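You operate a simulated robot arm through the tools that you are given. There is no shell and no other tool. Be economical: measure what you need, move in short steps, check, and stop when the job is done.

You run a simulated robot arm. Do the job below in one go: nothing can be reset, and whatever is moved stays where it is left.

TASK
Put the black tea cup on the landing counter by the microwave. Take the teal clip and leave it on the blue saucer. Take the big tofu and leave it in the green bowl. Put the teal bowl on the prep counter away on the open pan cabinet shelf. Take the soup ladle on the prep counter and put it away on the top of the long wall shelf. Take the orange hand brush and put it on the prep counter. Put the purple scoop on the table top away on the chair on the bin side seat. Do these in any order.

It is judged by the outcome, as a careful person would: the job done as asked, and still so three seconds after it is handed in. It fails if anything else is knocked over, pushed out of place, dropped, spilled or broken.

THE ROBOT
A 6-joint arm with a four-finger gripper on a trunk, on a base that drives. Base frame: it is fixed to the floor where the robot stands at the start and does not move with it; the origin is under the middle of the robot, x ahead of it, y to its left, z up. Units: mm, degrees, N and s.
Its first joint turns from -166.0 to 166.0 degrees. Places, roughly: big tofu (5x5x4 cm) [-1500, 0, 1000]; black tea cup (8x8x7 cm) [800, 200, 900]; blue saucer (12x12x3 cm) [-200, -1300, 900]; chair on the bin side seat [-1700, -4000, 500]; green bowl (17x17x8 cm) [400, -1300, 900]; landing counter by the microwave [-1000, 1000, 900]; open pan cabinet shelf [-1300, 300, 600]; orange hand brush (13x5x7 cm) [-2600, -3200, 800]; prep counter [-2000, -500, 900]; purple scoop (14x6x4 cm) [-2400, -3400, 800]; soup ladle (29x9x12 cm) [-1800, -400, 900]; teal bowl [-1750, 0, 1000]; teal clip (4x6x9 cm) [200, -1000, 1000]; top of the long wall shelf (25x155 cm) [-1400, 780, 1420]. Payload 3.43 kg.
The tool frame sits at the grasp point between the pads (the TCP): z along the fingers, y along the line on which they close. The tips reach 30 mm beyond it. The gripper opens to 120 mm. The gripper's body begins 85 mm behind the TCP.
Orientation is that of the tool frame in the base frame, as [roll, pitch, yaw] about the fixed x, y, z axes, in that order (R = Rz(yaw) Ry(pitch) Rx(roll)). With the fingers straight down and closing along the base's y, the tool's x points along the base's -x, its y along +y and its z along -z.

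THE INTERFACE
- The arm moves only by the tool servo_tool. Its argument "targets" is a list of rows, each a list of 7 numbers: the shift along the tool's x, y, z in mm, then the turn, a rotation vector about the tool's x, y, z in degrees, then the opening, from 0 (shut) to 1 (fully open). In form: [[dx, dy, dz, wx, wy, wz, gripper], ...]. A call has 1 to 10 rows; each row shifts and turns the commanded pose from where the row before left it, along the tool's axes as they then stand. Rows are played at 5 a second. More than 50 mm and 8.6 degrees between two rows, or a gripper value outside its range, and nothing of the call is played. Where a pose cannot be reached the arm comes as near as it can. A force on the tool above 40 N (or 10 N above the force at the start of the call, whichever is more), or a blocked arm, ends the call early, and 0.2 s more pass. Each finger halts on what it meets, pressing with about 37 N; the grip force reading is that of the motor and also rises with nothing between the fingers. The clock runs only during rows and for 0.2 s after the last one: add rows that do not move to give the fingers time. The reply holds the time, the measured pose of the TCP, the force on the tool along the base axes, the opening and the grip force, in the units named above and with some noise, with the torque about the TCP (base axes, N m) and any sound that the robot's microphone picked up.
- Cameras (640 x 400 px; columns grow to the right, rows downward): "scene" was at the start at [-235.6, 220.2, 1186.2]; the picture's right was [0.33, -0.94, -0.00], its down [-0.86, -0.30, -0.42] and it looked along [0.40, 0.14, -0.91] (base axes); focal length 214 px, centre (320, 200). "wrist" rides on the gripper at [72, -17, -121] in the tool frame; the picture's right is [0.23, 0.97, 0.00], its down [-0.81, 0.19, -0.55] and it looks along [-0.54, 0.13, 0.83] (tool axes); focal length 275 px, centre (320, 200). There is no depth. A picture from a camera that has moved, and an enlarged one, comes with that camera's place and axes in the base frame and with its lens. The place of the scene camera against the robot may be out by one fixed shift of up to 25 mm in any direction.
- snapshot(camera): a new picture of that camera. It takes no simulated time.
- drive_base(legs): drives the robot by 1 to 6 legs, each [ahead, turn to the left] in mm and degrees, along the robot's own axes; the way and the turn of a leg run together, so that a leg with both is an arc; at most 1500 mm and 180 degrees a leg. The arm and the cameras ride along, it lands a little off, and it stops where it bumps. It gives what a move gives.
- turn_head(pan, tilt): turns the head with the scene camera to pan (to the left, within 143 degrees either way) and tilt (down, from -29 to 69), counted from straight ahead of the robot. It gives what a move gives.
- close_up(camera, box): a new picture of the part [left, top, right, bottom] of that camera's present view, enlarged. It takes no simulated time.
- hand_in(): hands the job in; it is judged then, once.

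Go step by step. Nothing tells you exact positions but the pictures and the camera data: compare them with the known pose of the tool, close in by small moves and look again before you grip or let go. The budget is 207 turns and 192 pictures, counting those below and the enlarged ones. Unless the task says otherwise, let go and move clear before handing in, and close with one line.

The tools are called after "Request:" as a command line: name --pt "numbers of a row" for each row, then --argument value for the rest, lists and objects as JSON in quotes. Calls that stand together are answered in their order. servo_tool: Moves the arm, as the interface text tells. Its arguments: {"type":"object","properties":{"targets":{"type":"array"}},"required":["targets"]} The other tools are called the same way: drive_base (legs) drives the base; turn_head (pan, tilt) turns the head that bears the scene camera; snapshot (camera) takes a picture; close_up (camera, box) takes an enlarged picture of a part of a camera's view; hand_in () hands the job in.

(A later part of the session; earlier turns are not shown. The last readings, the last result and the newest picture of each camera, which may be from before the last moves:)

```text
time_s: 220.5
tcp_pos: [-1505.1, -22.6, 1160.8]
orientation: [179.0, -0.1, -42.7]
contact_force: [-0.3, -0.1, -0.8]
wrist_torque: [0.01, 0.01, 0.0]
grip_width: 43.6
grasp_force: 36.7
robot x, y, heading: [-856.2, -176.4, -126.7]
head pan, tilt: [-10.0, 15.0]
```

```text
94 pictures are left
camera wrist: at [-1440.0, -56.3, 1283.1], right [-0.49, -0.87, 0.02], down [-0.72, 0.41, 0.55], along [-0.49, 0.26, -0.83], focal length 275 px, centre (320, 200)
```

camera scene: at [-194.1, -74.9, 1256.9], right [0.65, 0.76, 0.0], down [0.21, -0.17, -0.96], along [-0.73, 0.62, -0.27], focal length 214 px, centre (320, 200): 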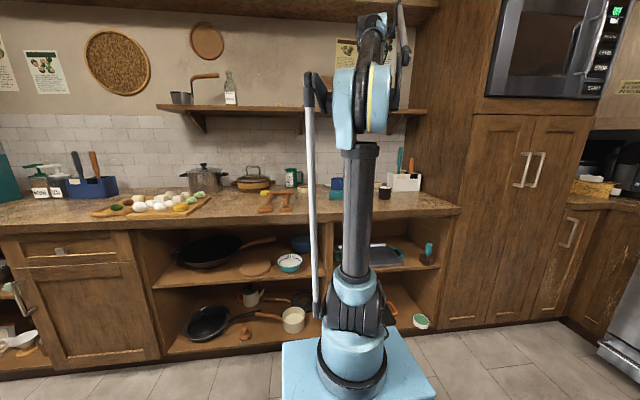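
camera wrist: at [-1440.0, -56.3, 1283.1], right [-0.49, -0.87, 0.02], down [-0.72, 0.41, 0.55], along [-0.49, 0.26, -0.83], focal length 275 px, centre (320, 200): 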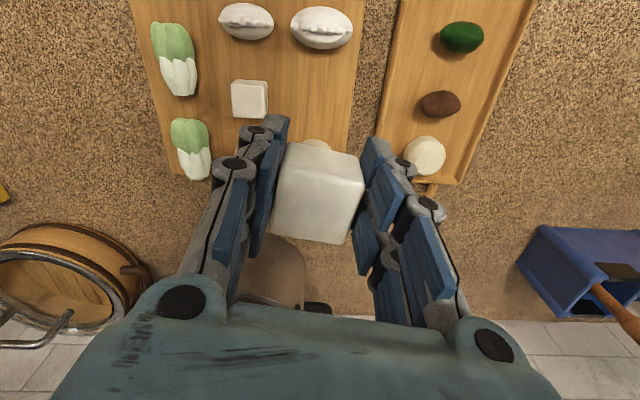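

Big tofu is held. I raise it and drive away from this counter, then turn to face the other counter near the green bowl.

Request:
servo_tool --pt "0 0 -45 0 0 0 0.2" --pt "0 0 -45 0 0 0 0.2" --pt "45 0 0 0 0 0 0.2" --pt "45 0 0 0 0 0 0.2" --pt "0 0 0 0 0 0 0.2"

Request:
drive_base --legs '[[-350, -25], [-250, 0], [0, 25], [790, 0], [0, 92.6]]'

Request:
turn_head --pan 0 --tilt 25

Request:
snapshot --camera "scene"

```text
time_s: 221.7
tcp_pos: [-1437.5, -80.0, 1251.6]
orientation: [179.0, 0.0, -42.6]
contact_force: [0.5, 0.7, -0.6]
wrist_torque: [0.01, 0.02, 0.04]
grip_width: 43.6
grasp_force: 36.9
robot x, y, heading: [-858.1, -180.6, -126.5]
head pan, tilt: [-10.0, 15.0]
```

```text
time_s: 235.2
tcp_pos: [-937.4, -1068.5, 1250.9]
orientation: [179.0, -0.1, 49.5]
contact_force: [-0.4, 0.0, -0.4]
wrist_torque: [0.02, -0.01, 0.0]
grip_width: 43.9
grasp_force: 36.8
robot x, y, heading: [-865.2, -489.7, -34.1]
head pan, tilt: [-10.0, 15.0]
```

```text
time_s: 235.9
tcp_pos: [-950.3, -1059.4, 1256.2]
orientation: [178.4, -0.1, 49.5]
contact_force: [0.3, 0.3, -0.7]
wrist_torque: [0.02, -0.01, -0.02]
grip_width: 43.4
grasp_force: 36.8
robot x, y, heading: [-866.7, -489.7, -34.2]
head pan, tilt: [0.0, 25.0]
```

```text
93 pictures are left
camera scene: at [-923.7, -209.3, 1240.7], right [-0.56, -0.83, 0.0], down [-0.36, 0.24, -0.9], along [0.74, -0.51, -0.43], focal length 214 px, centre (320, 200)
```

scene: 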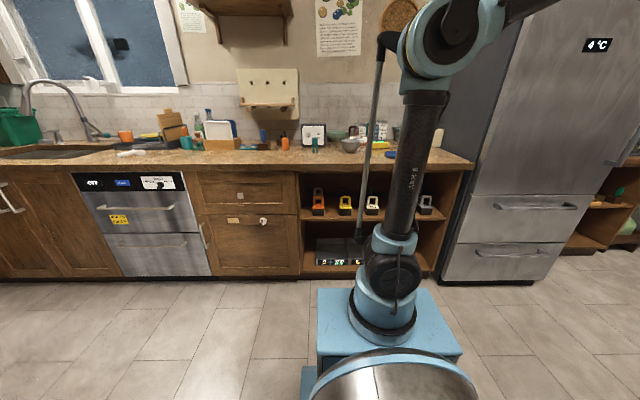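

I see the green bowl at the back right of the socket box, behind the gray bowl. I swing the arm to the front.

Request:
servo_tool --pt "25.8 39.9 0 0 0 0 0.2" --pt "25.8 39.9 0 0 0 0 0.2" --pt "25.8 39.9 0 0 0 0 0.2" --pt "25.8 39.9 0 0 0 0 0.2" --pt "25.8 39.9 0 0 0 0 0.2" --pt "25.8 39.9 0 0 0 0 0.2" --pt "25.8 39.9 0 0 0 0 0.2" --pt "25.8 39.9 0 0 0 0 0.2"

Request:
servo_tool --pt "45.4 14.9 0 0 0 0 0.2" --pt "45.4 14.9 0 0 0 0 0.2" --pt "45.4 14.9 0 0 0 0 0.2" --pt "45.4 14.9 0 0 0 0 0.2" --pt "45.4 14.9 0 0 0 0 0.2" --pt "45.4 14.9 0 0 0 0 0.2" --pt "45.4 14.9 0 0 0 0 0.2" --pt "45.4 14.9 0 0 0 0 0.2"

Request:
drive_base --legs '[[520, 0]]'

Request:
snapshot --camera "wrist"

Request:
snapshot --camera "scene"

```text
time_s: 237.8
tcp_pos: [-570.2, -1107.3, 1265.3]
orientation: [178.3, -0.1, 49.4]
contact_force: [0.0, -0.3, -1.2]
wrist_torque: [0.01, -0.05, -0.04]
grip_width: 43.7
grasp_force: 37.1
robot x, y, heading: [-864.5, -488.3, -34.3]
head pan, tilt: [0.0, 25.0]
```

```text
time_s: 239.6
tcp_pos: [-248.6, -911.9, 1267.7]
orientation: [178.3, -0.1, 49.6]
contact_force: [-1.0, -0.5, -1.3]
wrist_torque: [-0.02, -0.07, 0.03]
grip_width: 43.9
grasp_force: 37.4
robot x, y, heading: [-866.5, -491.4, -34.1]
head pan, tilt: [0.0, 25.0]
```

```text
time_s: 242.7
tcp_pos: [185.6, -1218.4, 1268.4]
orientation: [178.4, -0.2, 49.1]
contact_force: [-0.4, -0.6, -1.0]
wrist_torque: [0.01, 0.02, 0.01]
grip_width: 43.8
grasp_force: 37.5
robot x, y, heading: [-426.3, -792.9, -34.5]
head pan, tilt: [0.0, 25.0]
```

```text
92 pictures are left
camera wrist: at [217.4, -1151.4, 1388.2], right [0.89, -0.46, 0.03], down [-0.4, -0.73, 0.56], along [-0.24, -0.5, -0.83], focal length 275 px, centre (320, 200)
```

wrist: 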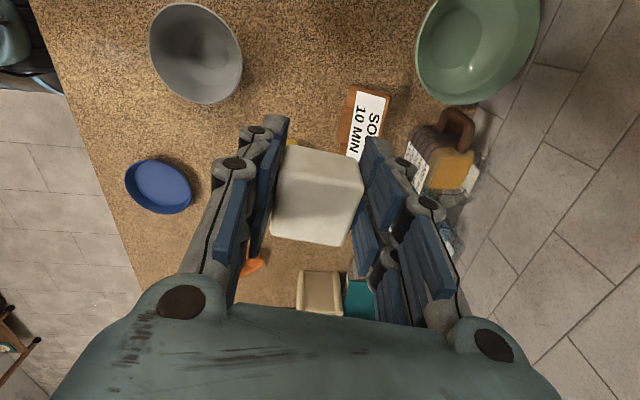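

```text
91 pictures are left
camera scene: at [-482.3, -510.3, 1240.7], right [-0.57, -0.82, 0.0], down [-0.36, 0.25, -0.9], along [0.74, -0.51, -0.43], focal length 214 px, centre (320, 200)
```

scene: 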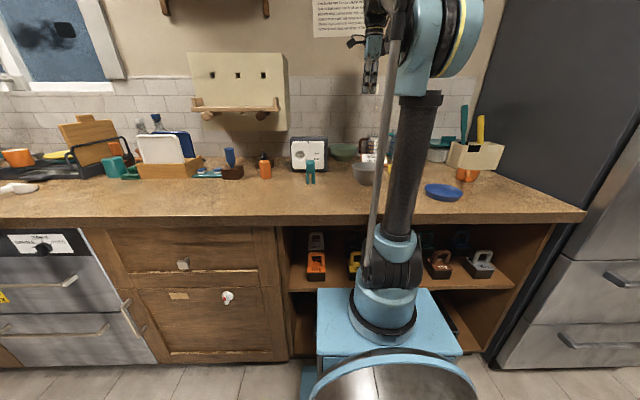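

The green bowl centre is at about (391, -1279). Moving over it.

Request:
servo_tool --pt "17.7 39 0 0 0 0 0.2" --pt "17.7 39 0 0 0 0 0.2" --pt "17.7 39 0 0 0 0 0.2" --pt "17.7 39 10 0 0 0 0.2" --pt "17.7 39 20 0 0 0 0.2" --pt "0 0 40 0 0 0 0.2" --pt "0 0 30 0 0 0 0.2" --pt "0 0 0 0 0 0 0.2"

Request:
snapshot --camera "wrist"

```text
time_s: 244.5
tcp_pos: [382.2, -1274.1, 1188.1]
orientation: [177.7, -0.2, 49.0]
contact_force: [0.1, 0.7, -0.7]
wrist_torque: [-0.02, -0.01, -0.03]
grip_width: 43.6
grasp_force: 37.3
robot x, y, heading: [-427.4, -793.9, -34.8]
head pan, tilt: [0.0, 25.0]
```

```text
90 pictures are left
camera wrist: at [410.9, -1206.0, 1308.0], right [0.89, -0.46, 0.04], down [-0.41, -0.72, 0.56], along [-0.23, -0.51, -0.83], focal length 275 px, centre (320, 200)
```

wrist: 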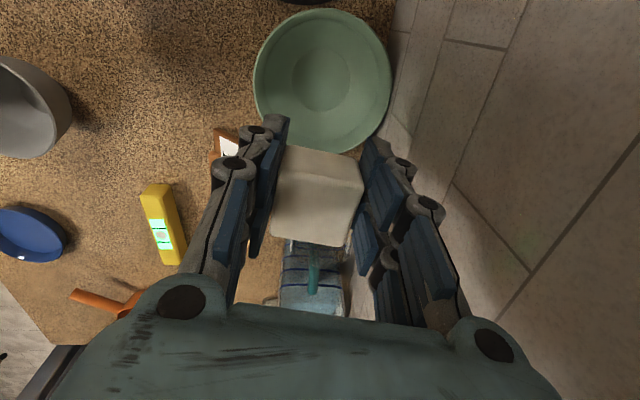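

Small correction, then lowering the tofu into the bowl.

Request:
servo_tool --pt "13 4.5 0 0 0 0 0.2" --pt "0 0 40 0 0 0 0.2" --pt "0 0 40 0 0 0 0.2" --pt "0 0 40 0 0 0 0.2" --pt "0 0 40 0 0 0 0.2" --pt "0 0 0 0 0 0 0.2"

Request:
snapshot --camera "wrist"

```text
time_s: 245.9
tcp_pos: [399.9, -1270.8, 1023.0]
orientation: [177.6, -0.2, 49.1]
contact_force: [0.7, 0.4, -0.3]
wrist_torque: [-0.01, 0.0, 0.0]
grip_width: 43.8
grasp_force: 37.4
robot x, y, heading: [-428.0, -790.9, -34.8]
head pan, tilt: [0.0, 25.0]
```

```text
89 pictures are left
camera wrist: at [429.3, -1202.3, 1144.1], right [0.89, -0.46, 0.04], down [-0.4, -0.73, 0.56], along [-0.23, -0.51, -0.83], focal length 275 px, centre (320, 200)
```

wrist: 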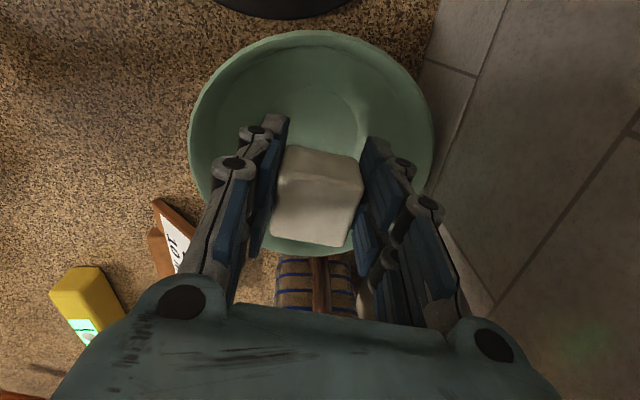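

Request:
servo_tool --pt "7 -5 10 0 0 0 0.2" --pt "0 0 20 0 0 0 0.2" --pt "0 0 10 0 0 0 0.2" --pt "0 0 5 0 0 0 0.2" --pt "0 0 0 0 0 0 0.2"

Request:
snapshot --camera "wrist"

```text
time_s: 247.1
tcp_pos: [402.2, -1262.2, 978.7]
orientation: [177.7, -0.2, 49.1]
contact_force: [0.9, -0.2, -0.1]
wrist_torque: [0.02, -0.03, -0.03]
grip_width: 43.4
grasp_force: 36.9
robot x, y, heading: [-426.3, -793.5, -34.7]
head pan, tilt: [0.0, 25.0]
```

```text
88 pictures are left
camera wrist: at [430.9, -1194.1, 1100.4], right [0.89, -0.46, 0.04], down [-0.4, -0.73, 0.56], along [-0.23, -0.51, -0.83], focal length 275 px, centre (320, 200)
```

wrist: 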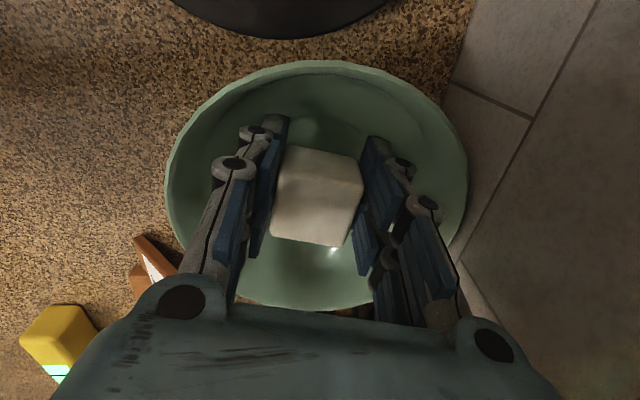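

Request:
servo_tool --pt "0 0 5 0 0 0 0.2" --pt "0 0 4 0 0 0 0.2" --pt "0 0 3 0 0 0 0.2" --pt "0 0 0 0 0 0 0.2"

```text
time_s: 248.1
tcp_pos: [402.9, -1263.4, 968.5]
orientation: [177.7, -0.1, 49.1]
contact_force: [-1.7, -2.9, 3.1]
wrist_torque: [0.06, 0.08, 0.08]
grip_width: 43.6
grasp_force: 37.1
robot x, y, heading: [-424.2, -789.0, -34.9]
head pan, tilt: [0.0, 25.0]
```

Slight contact felt. Releasing with a small opening and lifting straight out.

Request:
servo_tool --pt "0 0 0 0 0 0 0.42" --pt "0 0 0 0 0 0 0.5" --pt "0 0 0 0 0 0 0.5" --pt "0 0 -20 0 0 0 0.5" --pt "0 0 -40 0 0 0 0.5" --pt "0 0 -45 0 0 0 0.6" --pt "0 0 -45 0 0 0 0.7" --pt "0 0 -45 0 0 0 1"

Request:
snapshot --camera "wrist"

```text
time_s: 249.9
tcp_pos: [397.0, -1256.3, 1162.5]
orientation: [177.7, -0.2, 49.1]
contact_force: [0.0, -0.2, -0.1]
wrist_torque: [0.04, 0.01, 0.0]
grip_width: 119.7
grasp_force: 0.1
robot x, y, heading: [-424.5, -792.1, -34.9]
head pan, tilt: [0.0, 25.0]
```

```text
87 pictures are left
camera wrist: at [426.7, -1187.7, 1283.4], right [0.89, -0.46, 0.04], down [-0.4, -0.73, 0.56], along [-0.23, -0.51, -0.83], focal length 275 px, centre (320, 200)
```

wrist: 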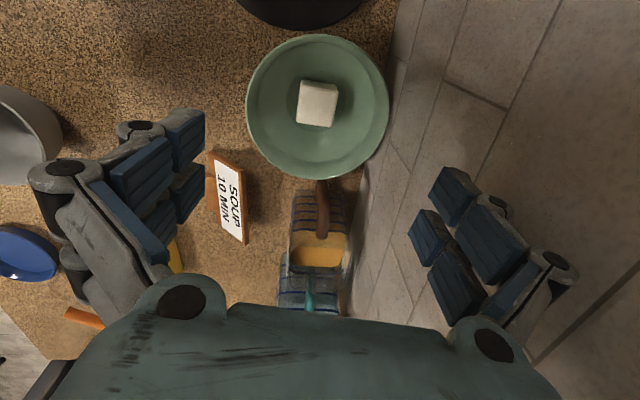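

Tofu is in the green bowl. Next the teal clip, at about (197, -930); I move over there and look.

Request:
servo_tool --pt "12 -42 0 0 0 0 1" --pt "12 -42 0 0 0 0 1" --pt "12 -42 0 0 0 0 1" --pt "12 -42 0 0 0 0 1" --pt "12 -42 0 0 0 0 1" --pt "12 -42 0 0 0 0 1" --pt "12 -42 0 0 0 0 1" --pt "0 0 0 0 0 0 1"

Request:
snapshot --camera "wrist"

Request:
close_up --camera "scene" --box '[250, 120, 350, 200]'

```text
time_s: 251.7
tcp_pos: [229.1, -1001.3, 1151.8]
orientation: [177.6, -0.1, 49.1]
contact_force: [0.4, -0.8, -0.1]
wrist_torque: [-0.02, 0.06, 0.02]
grip_width: 120.0
grasp_force: 0.1
robot x, y, heading: [-424.9, -790.0, -34.7]
head pan, tilt: [0.0, 25.0]
```

```text
86 pictures are left
camera wrist: at [258.4, -933.1, 1272.1], right [0.89, -0.46, 0.04], down [-0.4, -0.73, 0.56], along [-0.23, -0.51, -0.83], focal length 275 px, centre (320, 200)
```

wrist: 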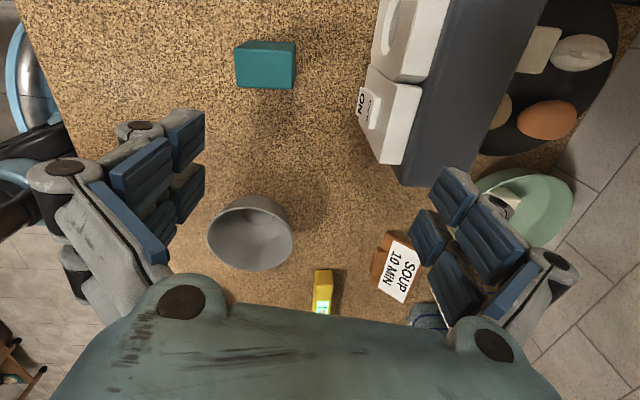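

```text
5.00 times, centred on (300, 160) of scene
camera zoom: at [-482.3, -510.3, 1240.7], right [-0.57, -0.82, 0.0], down [-0.36, 0.25, -0.9], along [0.74, -0.51, -0.43], focal length 1072 px, centre (420, 400)
```

zoom: 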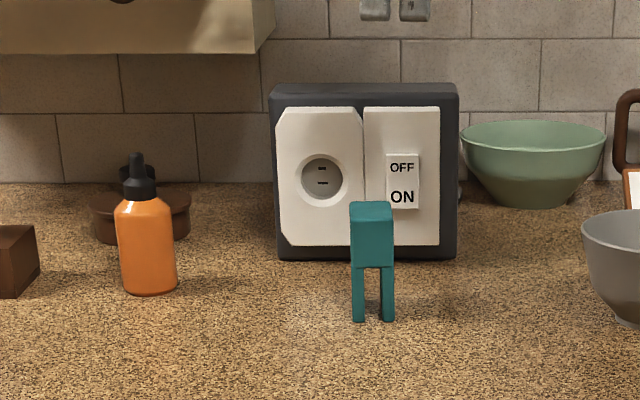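

The clip stands on two legs, top 4x6 cm, at about (204, -950). I move over it, turn 13°, and look again.

Request:
servo_tool --pt "11 -26 0 0 0 0 1" --pt "11 -26 0 0 0 0 0.9" --pt "0 0 30 0 0 -6.5 0.8" --pt "0 0 30 0 0 -6.5 0.8" --pt "0 0 20 0 0 0 0.8" --pt "0 0 0 0 0 0 0.8"

Request:
snapshot --camera "wrist"

```text
time_s: 253.1
tcp_pos: [206.4, -955.1, 1068.7]
orientation: [177.7, 0.3, 62.1]
contact_force: [-0.1, 0.8, -0.2]
wrist_torque: [0.04, -0.01, 0.0]
grip_width: 95.8
grasp_force: 0.1
robot x, y, heading: [-427.9, -789.6, -34.8]
head pan, tilt: [0.0, 25.0]
```

```text
84 pictures are left
camera wrist: at [220.4, -880.6, 1188.4], right [0.97, -0.25, 0.04], down [-0.23, -0.79, 0.56], along [-0.11, -0.55, -0.82], focal length 275 px, centre (320, 200)
```

wrist: 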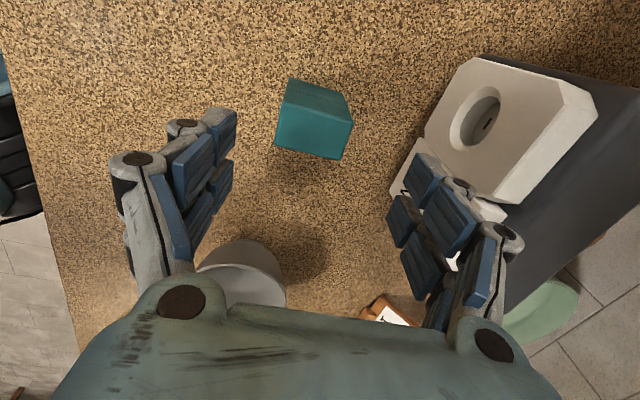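

Request:
servo_tool --pt "4.4 -2.3 30 0 0 0 0.8" --pt "0 0 30 0 0 0 0.8" --pt "0 0 20 0 0 0 0.8" --pt "0 0 0 0 0 0 0.8"

Request:
snapshot --camera "wrist"

```text
time_s: 254.1
tcp_pos: [210.4, -952.3, 989.6]
orientation: [177.7, 0.3, 62.0]
contact_force: [0.4, 0.5, 0.4]
wrist_torque: [0.01, 0.0, 0.06]
grip_width: 96.2
grasp_force: 0.1
robot x, y, heading: [-424.7, -791.4, -34.7]
head pan, tilt: [0.0, 25.0]
```

```text
83 pictures are left
camera wrist: at [222.8, -877.6, 1109.5], right [0.97, -0.25, 0.04], down [-0.23, -0.79, 0.56], along [-0.11, -0.55, -0.82], focal length 275 px, centre (320, 200)
```

wrist: 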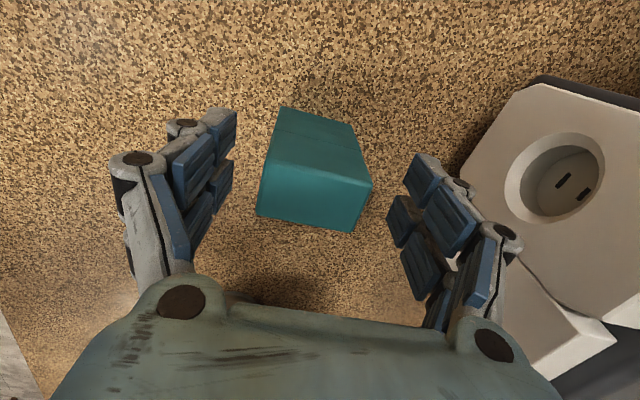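

Request:
servo_tool --pt "0 -2 3 2.2 0 0 0.8" --pt "0 0 0 0 0 0 0.5" --pt "0 0 0 0 0 0 0.25" --pt "0 0 0 0 0 0 0.25"

Request:
servo_tool --pt "0 0 -20 0 0 0 0.25" --pt "0 0 -40 0 0 0 0.25" --pt "0 0 -45 0 0 0 0.25" --pt "0 0 -45 0 0 0 0.25" --pt "0 0 -45 0 0 0 0.25" --pt "0 0 0 0 0 0 0.25"

Request:
snapshot --camera "wrist"

Request:
snapshot --camera "scene"

```text
time_s: 255.1
tcp_pos: [207.5, -951.0, 985.7]
orientation: [-180.0, 0.2, 62.1]
contact_force: [0.3, -0.2, -0.2]
wrist_torque: [0.01, 0.01, -0.02]
grip_width: 51.0
grasp_force: 37.2
robot x, y, heading: [-426.9, -795.3, -34.6]
head pan, tilt: [0.0, 25.0]
```

```text
time_s: 256.5
tcp_pos: [209.9, -947.4, 1181.2]
orientation: [179.9, 0.3, 62.1]
contact_force: [0.0, 0.1, 0.7]
wrist_torque: [0.03, 0.02, 0.0]
grip_width: 51.3
grasp_force: 37.0
robot x, y, heading: [-425.3, -790.8, -34.4]
head pan, tilt: [0.0, 25.0]
```

```text
82 pictures are left
camera wrist: at [226.8, -875.4, 1302.4], right [0.97, -0.25, 0.0], down [-0.21, -0.8, 0.56], along [-0.14, -0.54, -0.83], focal length 275 px, centre (320, 200)
```

wrist: 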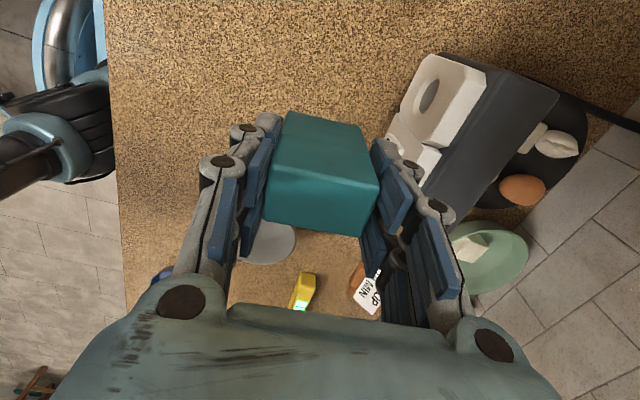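

```text
81 pictures are left
camera scene: at [-482.4, -510.3, 1240.7], right [-0.57, -0.82, 0.0], down [-0.36, 0.25, -0.9], along [0.74, -0.51, -0.43], focal length 214 px, centre (320, 200)
```

scene: 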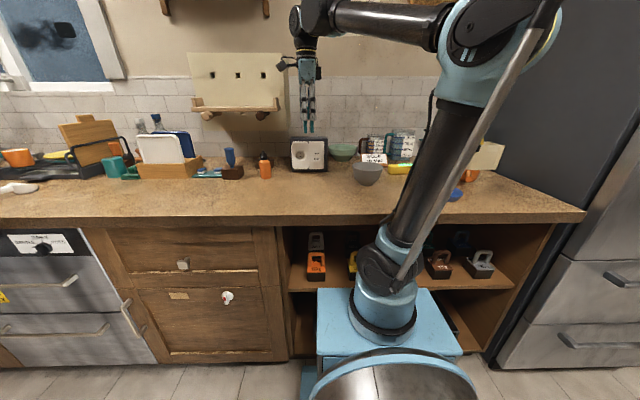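

The clip is held upright. I back the robot 180 mm and swing toward the blue saucer.

Request:
drive_base --legs '[[-180, 0]]'

Request:
servo_tool --pt "-46 -1.6 0 0 0 0 0.25" --pt "-46 -1.6 0 0 0 0 0.25" --pt "-46 -1.6 0 0 0 0 0.25" --pt "-46 -1.6 0 0 0 0 0.25" --pt "-46 -1.6 0 0 0 0 0.25" --pt "-46 -1.6 0 0 0 0 0.25" --pt "-46 -1.6 0 0 0 0 0.25" --pt "-46 -1.6 0 0 0 0 0.25" --pt "0 0 0 0 0 0 0.25"

Request:
snapshot --camera "wrist"

```text
time_s: 258.0
tcp_pos: [61.7, -847.3, 1180.5]
orientation: [179.9, 0.3, 62.0]
contact_force: [-0.7, -0.6, -0.4]
wrist_torque: [-0.01, -0.03, 0.01]
grip_width: 51.2
grasp_force: 37.0
robot x, y, heading: [-575.7, -688.6, -34.7]
head pan, tilt: [0.0, 25.0]
```

```text
time_s: 260.0
tcp_pos: [-132.4, -1156.8, 1191.2]
orientation: [179.1, 0.3, 62.1]
contact_force: [0.1, -0.2, 0.8]
wrist_torque: [-0.02, 0.03, 0.02]
grip_width: 51.3
grasp_force: 36.9
robot x, y, heading: [-572.3, -684.2, -35.1]
head pan, tilt: [0.0, 25.0]
```

```text
80 pictures are left
camera wrist: at [-116.6, -1084.2, 1311.6], right [0.97, -0.25, 0.01], down [-0.22, -0.8, 0.56], along [-0.13, -0.55, -0.83], focal length 275 px, centre (320, 200)
```

wrist: 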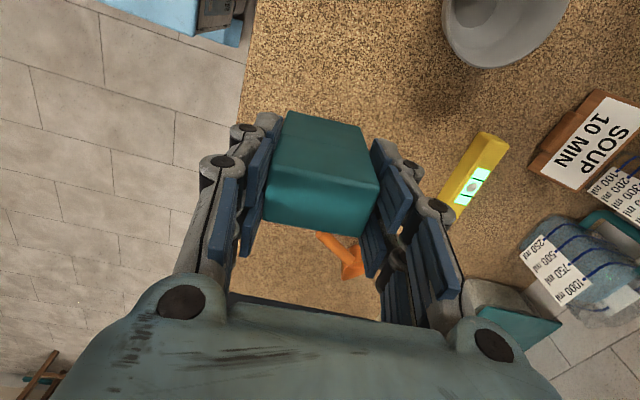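

The clip hides the saucer from the wrist; I look with the scene camera.

Request:
turn_head --pan -30 --tilt 30

Request:
snapshot --camera "scene"

```text
time_s: 260.9
tcp_pos: [-133.7, -1157.7, 1191.3]
orientation: [179.2, 0.4, 62.0]
contact_force: [-0.4, -0.4, -0.5]
wrist_torque: [-0.04, 0.0, 0.0]
grip_width: 51.1
grasp_force: 37.5
robot x, y, heading: [-572.3, -690.5, -34.7]
head pan, tilt: [-30.0, 30.0]
```

```text
79 pictures are left
camera scene: at [-666.3, -437.3, 1232.9], right [-0.9, -0.43, 0.01], down [-0.22, 0.46, -0.86], along [0.36, -0.78, -0.51], focal length 214 px, centre (320, 200)
```

scene: 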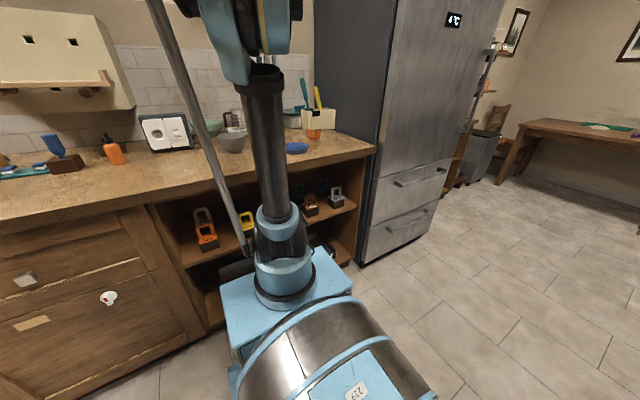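

Saucer confirmed at about (-171, -1260). Moving over it and lowering part way.

Request:
servo_tool --pt "-36 5 0 0 0 0 0.25" --pt "-36 5 0 0 0 0 0.25" --pt "-36 5 0 0 0 0 0.25" --pt "0 0 40 0 0 0 0.25" --pt "0 0 40 0 0 0 0.25" --pt "0 0 30 0 0 0 0.25" --pt "0 0 0 0 0 0 0.25"

Request:
snapshot --camera "wrist"

Request:
close_up --camera "scene" --box '[240, 70, 370, 170]'

```text
time_s: 262.5
tcp_pos: [-171.0, -1261.2, 1079.5]
orientation: [179.2, 0.4, 62.0]
contact_force: [-0.5, -0.2, -0.3]
wrist_torque: [-0.02, -0.02, -0.03]
grip_width: 51.4
grasp_force: 36.6
robot x, y, heading: [-572.4, -691.5, -35.1]
head pan, tilt: [-30.0, 30.0]
```

```text
78 pictures are left
camera wrist: at [-154.5, -1188.4, 1200.5], right [0.97, -0.25, 0.01], down [-0.22, -0.8, 0.56], along [-0.13, -0.55, -0.83], focal length 275 px, centre (320, 200)
```

wrist: 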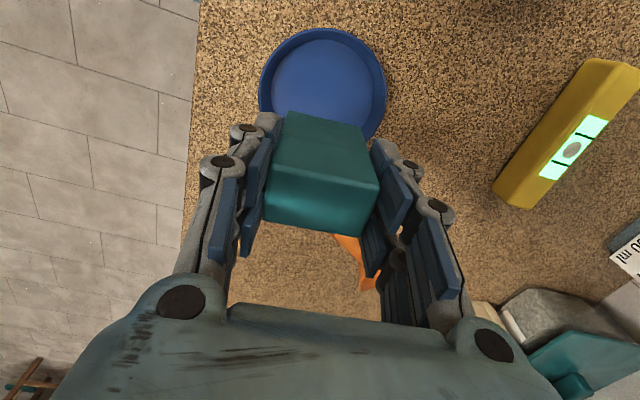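

```text
4.00 times, centred on (305, 120) of scene
camera zoom: at [-666.3, -437.3, 1232.9], right [-0.9, -0.43, 0.01], down [-0.22, 0.46, -0.86], along [0.36, -0.78, -0.51], focal length 858 px, centre (380, 520)
```

zoom: 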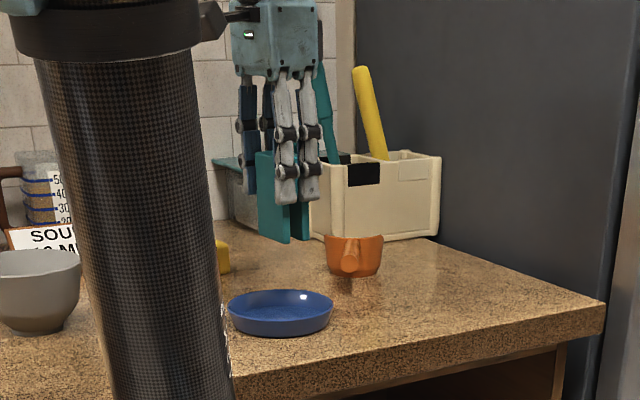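

Request:
servo_tool --pt "15.6 -0.4 20 0.8 0 0 0.25" --pt "0 0 30 0 0 0 0.25" --pt "0 0 22 0 0 0 0.25" --pt "0 0 0 0 0 0 0.25"

Request:
snapshot --camera "wrist"

Request:
close_up --camera "scene" --box '[240, 70, 370, 170]'

```text
time_s: 263.5
tcp_pos: [-165.3, -1246.1, 1010.1]
orientation: [179.9, 0.4, 62.1]
contact_force: [0.2, -0.5, -0.8]
wrist_torque: [-0.02, -0.03, 0.02]
grip_width: 51.1
grasp_force: 37.0
robot x, y, heading: [-574.7, -690.6, -34.5]
head pan, tilt: [-30.0, 30.0]
```

```text
76 pictures are left
camera wrist: at [-145.8, -1174.8, 1129.8], right [0.97, -0.25, 0.0], down [-0.21, -0.8, 0.56], along [-0.14, -0.54, -0.83], focal length 275 px, centre (320, 200)
```

wrist: 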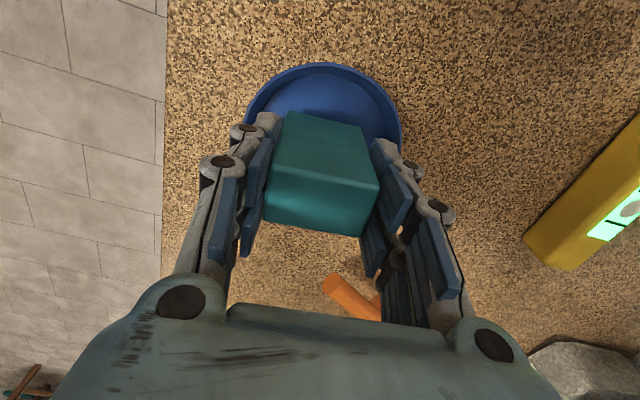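

```text
4.00 times, centred on (305, 120) of scene
camera zoom: at [-666.2, -437.3, 1232.9], right [-0.91, -0.43, 0.01], down [-0.22, 0.46, -0.86], along [0.36, -0.78, -0.51], focal length 858 px, centre (380, 520)
```

zoom: 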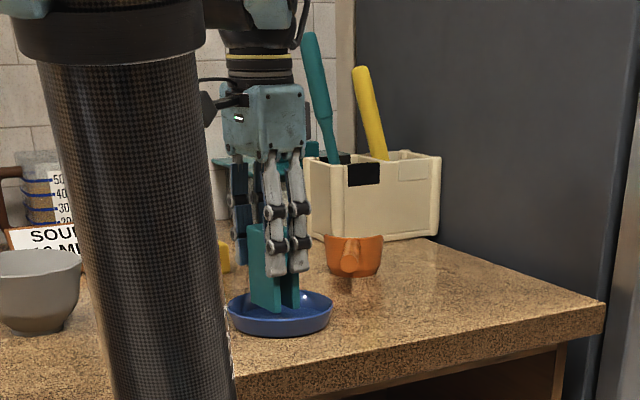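

Request:
servo_tool --pt "0 0 6 0 0 0 0.25" --pt "0 0 4 0 0 0 0.25" --pt "0 0 3 0 0 0 0.25" --pt "0 0 2 0 0 0 0.25" --pt "0 0 0 0 0 0 0.25"

```text
time_s: 264.7
tcp_pos: [-164.0, -1247.5, 994.3]
orientation: [180.0, 0.4, 62.0]
contact_force: [-0.3, -0.3, 0.1]
wrist_torque: [0.03, 0.0, 0.0]
grip_width: 51.3
grasp_force: 37.1
robot x, y, heading: [-571.6, -688.8, -34.9]
head pan, tilt: [-30.0, 30.0]
```

Request:
servo_tool --pt "0 0 2 0 0 0 0.25" --pt "0 0 2 0 0 0 0.25" --pt "0 0 0 0 0 0 0.25"

Request:
close_up --camera "scene" --box '[270, 110, 330, 160]'

```text
time_s: 265.5
tcp_pos: [-163.4, -1247.3, 989.8]
orientation: [179.9, 0.4, 62.0]
contact_force: [2.5, -3.1, 29.8]
wrist_torque: [-0.14, -0.1, -0.01]
grip_width: 51.2
grasp_force: 37.4
robot x, y, heading: [-572.6, -688.6, -35.0]
head pan, tilt: [-30.0, 30.0]
```

```text
8.00 times, centred on (300, 135) of scene
camera zoom: at [-666.5, -436.7, 1232.7], right [-0.91, -0.43, 0.01], down [-0.22, 0.46, -0.86], along [0.36, -0.78, -0.51], focal length 1716 px, centre (480, 720)
```

zoom: 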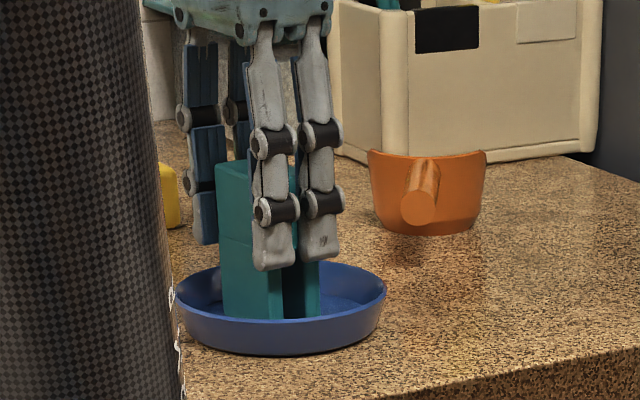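

Clip is standing on the saucer (30 N contact). Ease off, open slowly and lift.

Request:
servo_tool --pt "0 0 -1.5 0 0 0 0.25" --pt "0 0 0 0 0 0 0.5" --pt "0 0 0 0 0 0 0.65" --pt "0 0 0 0 0 0 0.65" --pt "0 0 -30 0 0 0 0.65" --pt "0 0 -45 0 0 0 0.65" --pt "0 0 -45 0 0 0 0.8" --pt "0 0 -45 0 0 0 1" --pt "0 0 -30 0 0 0 1"

Request:
close_up --camera "scene" --box '[240, 70, 370, 170]'

```text
time_s: 267.5
tcp_pos: [-163.9, -1244.1, 1186.4]
orientation: [-179.9, 0.4, 62.0]
contact_force: [0.7, -0.3, -0.5]
wrist_torque: [-0.06, 0.02, -0.02]
grip_width: 120.4
grasp_force: 0.1
robot x, y, heading: [-572.8, -690.3, -34.9]
head pan, tilt: [-30.0, 30.0]
```

```text
4.00 times, centred on (305, 120) of scene
camera zoom: at [-666.2, -437.3, 1232.9], right [-0.91, -0.43, 0.01], down [-0.22, 0.46, -0.86], along [0.36, -0.78, -0.51], focal length 858 px, centre (380, 520)
```

zoom: 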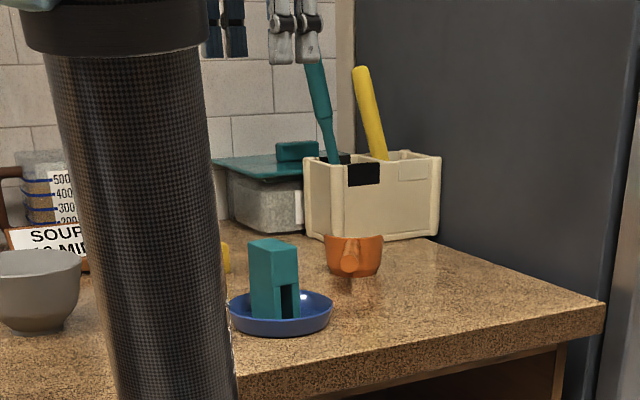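

Clip placed upright on the saucer. Now the table tasks: back off, turn down the aisle and drive toward the table.

Request:
drive_base --legs '[[-250, 0], [0, -89], [1400, 0]]'

Request:
turn_head --pan 0 --tilt 20

Request:
snapshot --camera "scene"

```text
time_s: 280.4
tcp_pos: [-2108.4, -2156.1, 1186.8]
orientation: [180.0, 0.4, -26.9]
contact_force: [-0.7, 0.6, 0.4]
wrist_torque: [0.0, 0.03, -0.02]
grip_width: 120.1
grasp_force: 0.0
robot x, y, heading: [-1565.2, -1731.7, -123.7]
head pan, tilt: [-30.0, 30.0]
```

```text
time_s: 281.4
tcp_pos: [-2101.6, -2143.9, 1195.0]
orientation: [179.3, 0.5, -26.8]
contact_force: [0.1, -1.1, 0.4]
wrist_torque: [-0.02, 0.02, 0.01]
grip_width: 120.1
grasp_force: 0.0
robot x, y, heading: [-1561.0, -1737.7, -123.5]
head pan, tilt: [0.0, 20.0]
```

```text
72 pictures are left
camera scene: at [-1292.6, -1663.5, 1248.7], right [-0.83, 0.55, 0.0], down [0.2, 0.3, -0.94], along [-0.52, -0.78, -0.35], focal length 214 px, centre (320, 200)
```

scene: 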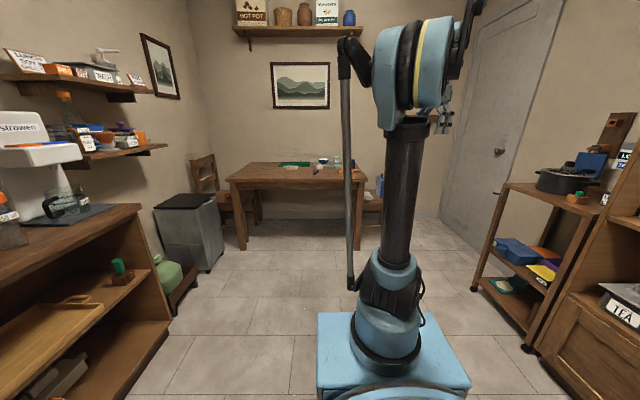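

Request:
close_up --camera "scene" --box '[180, 140, 400, 277]'

```text
2.91 times, centred on (290, 208) of scene
camera zoom: at [-1292.6, -1663.5, 1248.7], right [-0.83, 0.55, 0.0], down [0.2, 0.3, -0.94], along [-0.52, -0.78, -0.35], focal length 624 px, centre (407, 175)
```

zoom: 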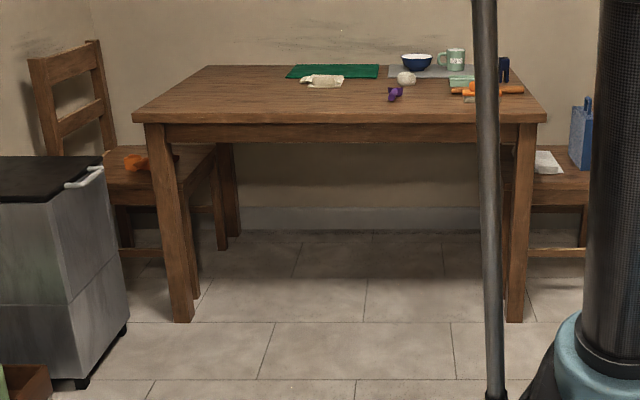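

I see the purple scoop near the table's middle, the orange brush at its right, and the bin-side chair at the left behind the bin. I drive to a spot from which all are in reach.

Request:
drive_base --legs '[[640, 54], [640, -54]]'

Request:
turn_head --pan -10 --tilt 30

Request:
snapshot --camera "scene"

Request:
snapshot --camera "wrist"

```text
time_s: 288.2
tcp_pos: [-2223.2, -3378.3, 1193.8]
orientation: [179.3, 0.6, -26.1]
contact_force: [0.8, -0.1, 0.2]
wrist_torque: [0.02, -0.01, 0.02]
grip_width: 120.0
grasp_force: 0.2
robot x, y, heading: [-1689.6, -2965.6, -122.7]
head pan, tilt: [0.0, 20.0]
cut short: leg 1, 2
```

```text
time_s: 288.9
tcp_pos: [-2214.8, -3366.6, 1202.1]
orientation: [178.6, 0.6, -26.2]
contact_force: [0.1, -0.8, 1.0]
wrist_torque: [-0.02, 0.0, -0.01]
grip_width: 120.0
grasp_force: 0.1
robot x, y, heading: [-1689.6, -2965.7, -122.8]
head pan, tilt: [-10.0, 30.0]
```

```text
70 pictures are left
camera scene: at [-1429.6, -2875.3, 1232.8], right [-0.74, 0.68, 0.0], down [0.34, 0.38, -0.86], along [-0.58, -0.63, -0.51], focal length 214 px, centre (320, 200)
```

scene: 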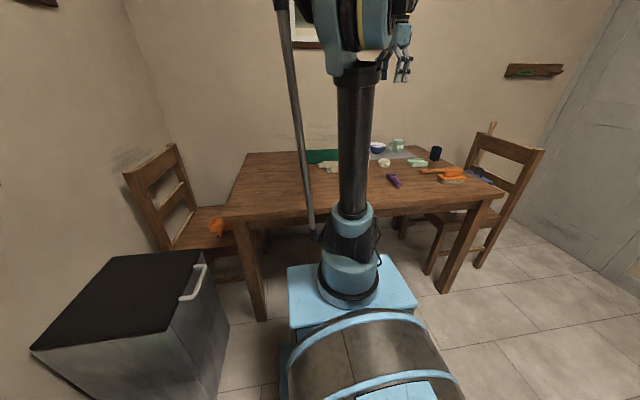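

```text
69 pictures are left
camera wrist: at [-2142.1, -3380.2, 1321.9], right [-0.22, -0.97, 0.02], down [-0.8, 0.2, 0.57], along [-0.56, 0.11, -0.82], focal length 275 px, centre (320, 200)
```

wrist: 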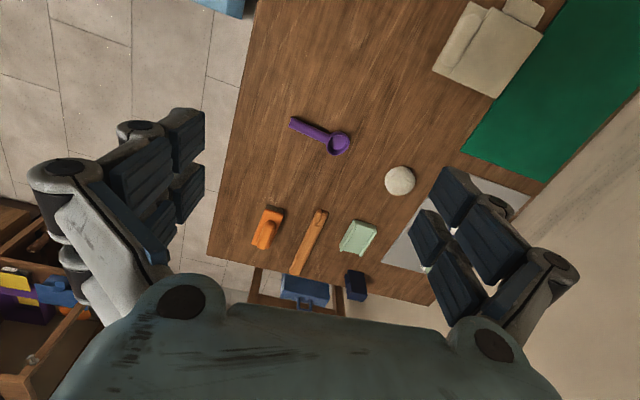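

The wrist camera shows the whole table: purple scoop at about (-2358, -3339), two orange items beside it. I move over the scoop.

Request:
servo_tool --pt "-30 9 35 1 0 0 1" --pt "-30 9 35 0 0 0 1" --pt "-30 9 35 0 0 0 1" --pt "-20 9 35 0 0 0 1" --pt "0 0 45 0 0 0 1" --pt "0 0 45 0 0 0 1" --pt "0 0 0 0 0 0 1"

Request:
snapshot --camera "wrist"

```text
time_s: 290.5
tcp_pos: [-2332.2, -3350.2, 972.1]
orientation: [179.6, 0.5, -26.2]
contact_force: [-0.7, 0.9, 0.3]
wrist_torque: [-0.01, 0.02, 0.01]
grip_width: 119.7
grasp_force: 0.0
robot x, y, heading: [-1687.6, -2965.1, -122.9]
head pan, tilt: [-10.0, 30.0]
```

```text
68 pictures are left
camera wrist: at [-2260.9, -3366.7, 1092.7], right [-0.22, -0.97, 0.0], down [-0.81, 0.19, 0.56], along [-0.55, 0.12, -0.83], focal length 275 px, centre (320, 200)
```

wrist: 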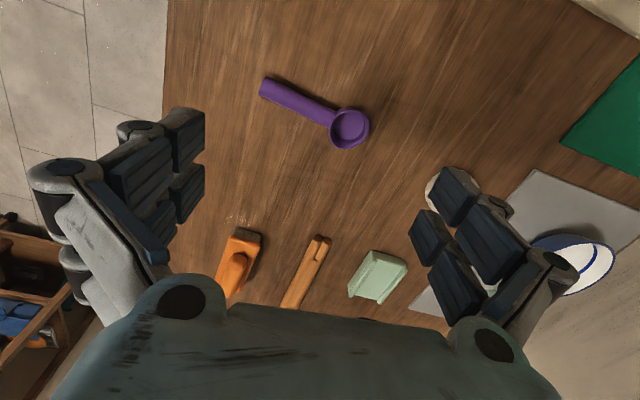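

I turn the tool across the scoop's handle.

Request:
servo_tool --pt "0 0 0 0 0 -8 1" --pt "0 0 0 0 0 -8 1" --pt "0 0 0 0 0 -8 1" --pt "0 0 0 0 0 -8 1" --pt "0 0 0 0 0 -8 1" --pt "0 0 0 0 0 -8 0.9" --pt "0 0 0 0 0 -8 0.8" --pt "0 0 0 0 0 -8 0.7" --pt "0 0 0 0 0 -8 0.6" --pt "-4 -19 20 0 0 -7.6 0.5"

Request:
snapshot --camera "wrist"

```text
time_s: 292.7
tcp_pos: [-2350.1, -3341.0, 953.4]
orientation: [-179.6, 0.5, 53.7]
contact_force: [-0.4, 0.3, -1.3]
wrist_torque: [0.03, 0.01, 0.0]
grip_width: 59.9
grasp_force: 0.1
robot x, y, heading: [-1691.3, -2964.2, -123.0]
head pan, tilt: [-10.0, 30.0]
```

```text
67 pictures are left
camera wrist: at [-2320.9, -3272.9, 1074.2], right [0.92, -0.39, -0.01], down [-0.32, -0.77, 0.56], along [-0.23, -0.51, -0.83], focal length 275 px, centre (320, 200)
```

wrist: 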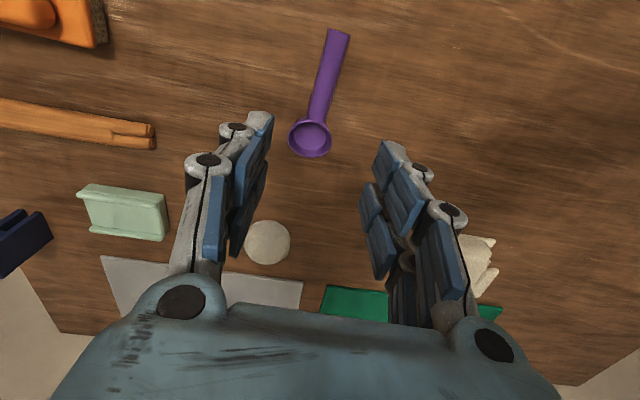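

The handle lies along the tool x; the table is at about z 728. Lowering to just above, then checking.

Request:
servo_tool --pt "0 0 45 0 0 0 0.5" --pt "0 0 45 0 0 0 0.5" --pt "0 0 45 0 0 0 0.5" --pt "0 0 0 0 0 0 0.5"

Request:
snapshot --camera "wrist"

Request:
close_up --camera "scene" --box '[370, 130, 510, 218]'

```text
time_s: 293.7
tcp_pos: [-2351.1, -3342.2, 817.2]
orientation: [-179.5, 0.5, 53.6]
contact_force: [-0.9, 0.1, -0.9]
wrist_torque: [0.02, 0.0, -0.01]
grip_width: 59.9
grasp_force: 0.0
robot x, y, heading: [-1688.3, -2961.8, -122.6]
head pan, tilt: [-10.0, 30.0]
```

```text
66 pictures are left
camera wrist: at [-2321.5, -3273.6, 938.4], right [0.92, -0.39, -0.01], down [-0.32, -0.76, 0.56], along [-0.23, -0.51, -0.83], focal length 275 px, centre (320, 200)
```

wrist: 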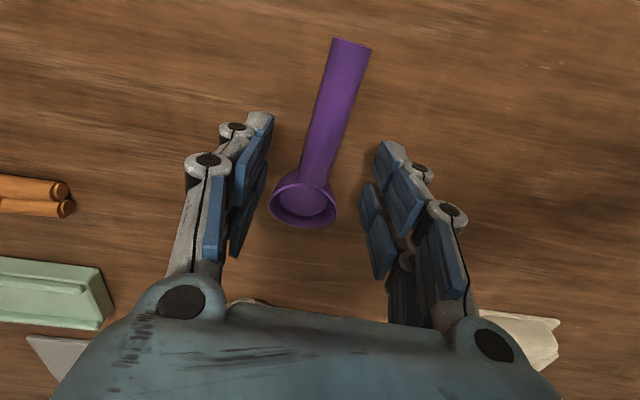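

```text
4.55 times, centred on (440, 174) of scene
camera zoom: at [-1429.6, -2875.3, 1232.8], right [-0.74, 0.68, 0.0], down [0.35, 0.38, -0.86], along [-0.58, -0.63, -0.51], focal length 975 px, centre (-226, 318)
```

zoom: 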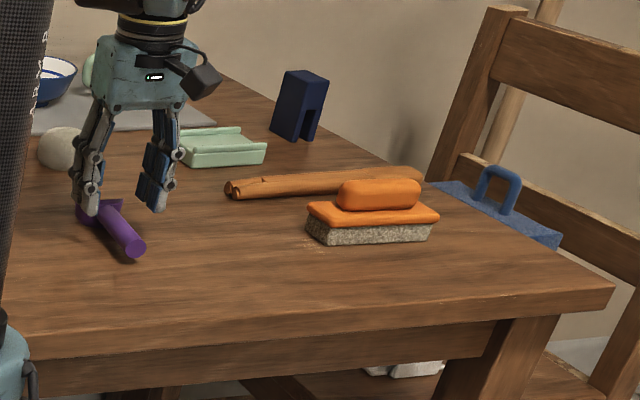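

Request:
servo_tool --pt "0 0 30 0 0 0 0.5" --pt "0 0 15 0 0 0 0.5" --pt "0 0 0 0 0 0 0.5"

Request:
close_up --camera "scene" --box '[370, 155, 430, 200]'

```text
time_s: 294.4
tcp_pos: [-2346.3, -3335.1, 783.9]
orientation: [-179.6, 1.2, 53.4]
contact_force: [-1.3, 0.9, 4.6]
wrist_torque: [-0.05, -0.14, 0.03]
grip_width: 21.4
grasp_force: 18.3
robot x, y, heading: [-1688.1, -2961.3, -122.8]
head pan, tilt: [-10.0, 30.0]
stopped in row 3: the force on the tool passed its limit at 58 N (the readings are from after the stop); the commanded pose is now the measured one
```

```text
8.89 times, centred on (400, 178) of scene
camera zoom: at [-1430.1, -2875.6, 1232.9], right [-0.74, 0.68, 0.0], down [0.35, 0.38, -0.86], along [-0.58, -0.63, -0.51], focal length 1906 px, centre (-391, 400)
```

zoom: 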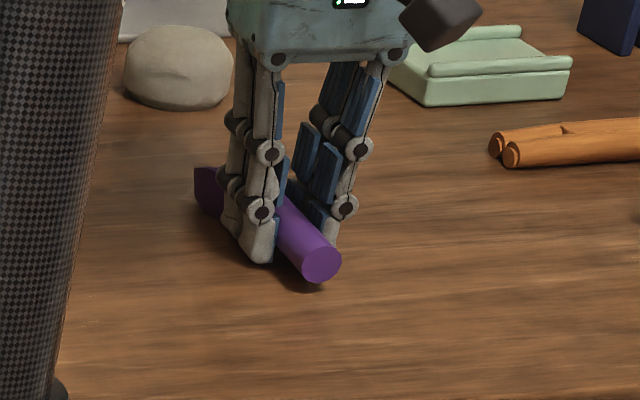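

The fingertips touched the table and have come in against the handle. I finish closing and lift gently.

Request:
servo_tool --pt "0 0 0 0 0 0 0.1" --pt "0 0 0 0 0 0 0" --pt "0 0 0 0 0 0 0" --pt "0 0 -15 0 0 0 0" --pt "0 0 -25 0 0 0 0" --pt "0 0 0 0 0 0 0"

Request:
snapshot --camera "wrist"

Request:
close_up --camera "scene" --box '[360, 135, 440, 200]'

```text
time_s: 295.8
tcp_pos: [-2346.9, -3333.7, 825.0]
orientation: [-179.6, 1.2, 53.4]
contact_force: [-0.9, -1.0, 0.1]
wrist_torque: [0.03, 0.0, -0.03]
grip_width: 20.4
grasp_force: 36.9
robot x, y, heading: [-1692.0, -2959.4, -122.6]
head pan, tilt: [-10.0, 30.0]
```

```text
63 pictures are left
camera wrist: at [-2316.4, -3264.4, 944.1], right [0.92, -0.39, -0.01], down [-0.32, -0.76, 0.57], along [-0.23, -0.52, -0.82], focal length 275 px, centre (320, 200)
```

wrist: 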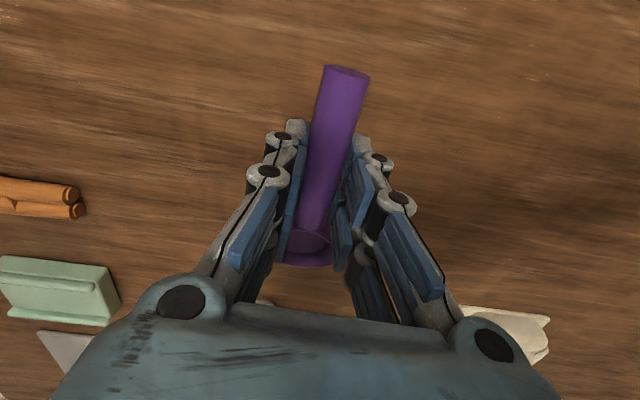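

```text
6.15 times, centred on (400, 168) of scene
camera zoom: at [-1429.7, -2875.3, 1232.8], right [-0.74, 0.68, 0.0], down [0.35, 0.38, -0.86], along [-0.58, -0.63, -0.51], focal length 1320 px, centre (-172, 400)
```

zoom: 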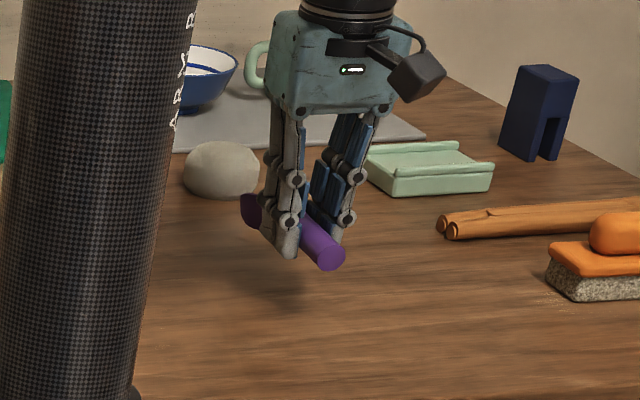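

The scoop is held. I raise it and look at the bin-side chair seat.

Request:
servo_tool --pt "0 0 -45 0 0 0 0" --pt "0 0 -45 0 0 0 0" --pt "0 0 -45 0 0 0 0" --pt "0 0 -45 0 0 0 0"

Request:
turn_head --pan 30 --tilt 30

Request:
snapshot --camera "scene"

```text
time_s: 296.8
tcp_pos: [-2341.8, -3329.1, 1006.5]
orientation: [-179.6, 1.2, 53.4]
contact_force: [-0.4, 0.1, -0.6]
wrist_torque: [0.04, -0.05, -0.02]
grip_width: 20.5
grasp_force: 36.9
robot x, y, heading: [-1684.7, -2962.3, -122.8]
head pan, tilt: [-10.0, 30.0]
```

```text
time_s: 297.8
tcp_pos: [-2342.0, -3329.9, 1004.4]
orientation: [-179.6, 1.2, 53.4]
contact_force: [-0.1, 0.8, -0.7]
wrist_torque: [0.04, -0.05, -0.02]
grip_width: 20.4
grasp_force: 37.3
robot x, y, heading: [-1688.5, -2960.1, -122.6]
head pan, tilt: [30.0, 30.0]
```

```text
61 pictures are left
camera scene: at [-1372.7, -2899.2, 1232.9], right [-1.0, 0.05, -0.01], down [0.03, 0.51, -0.86], along [-0.04, -0.86, -0.51], focal length 214 px, centre (320, 200)
```

scene: 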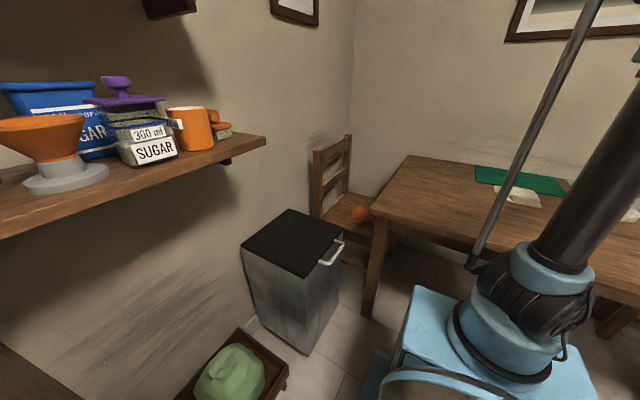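

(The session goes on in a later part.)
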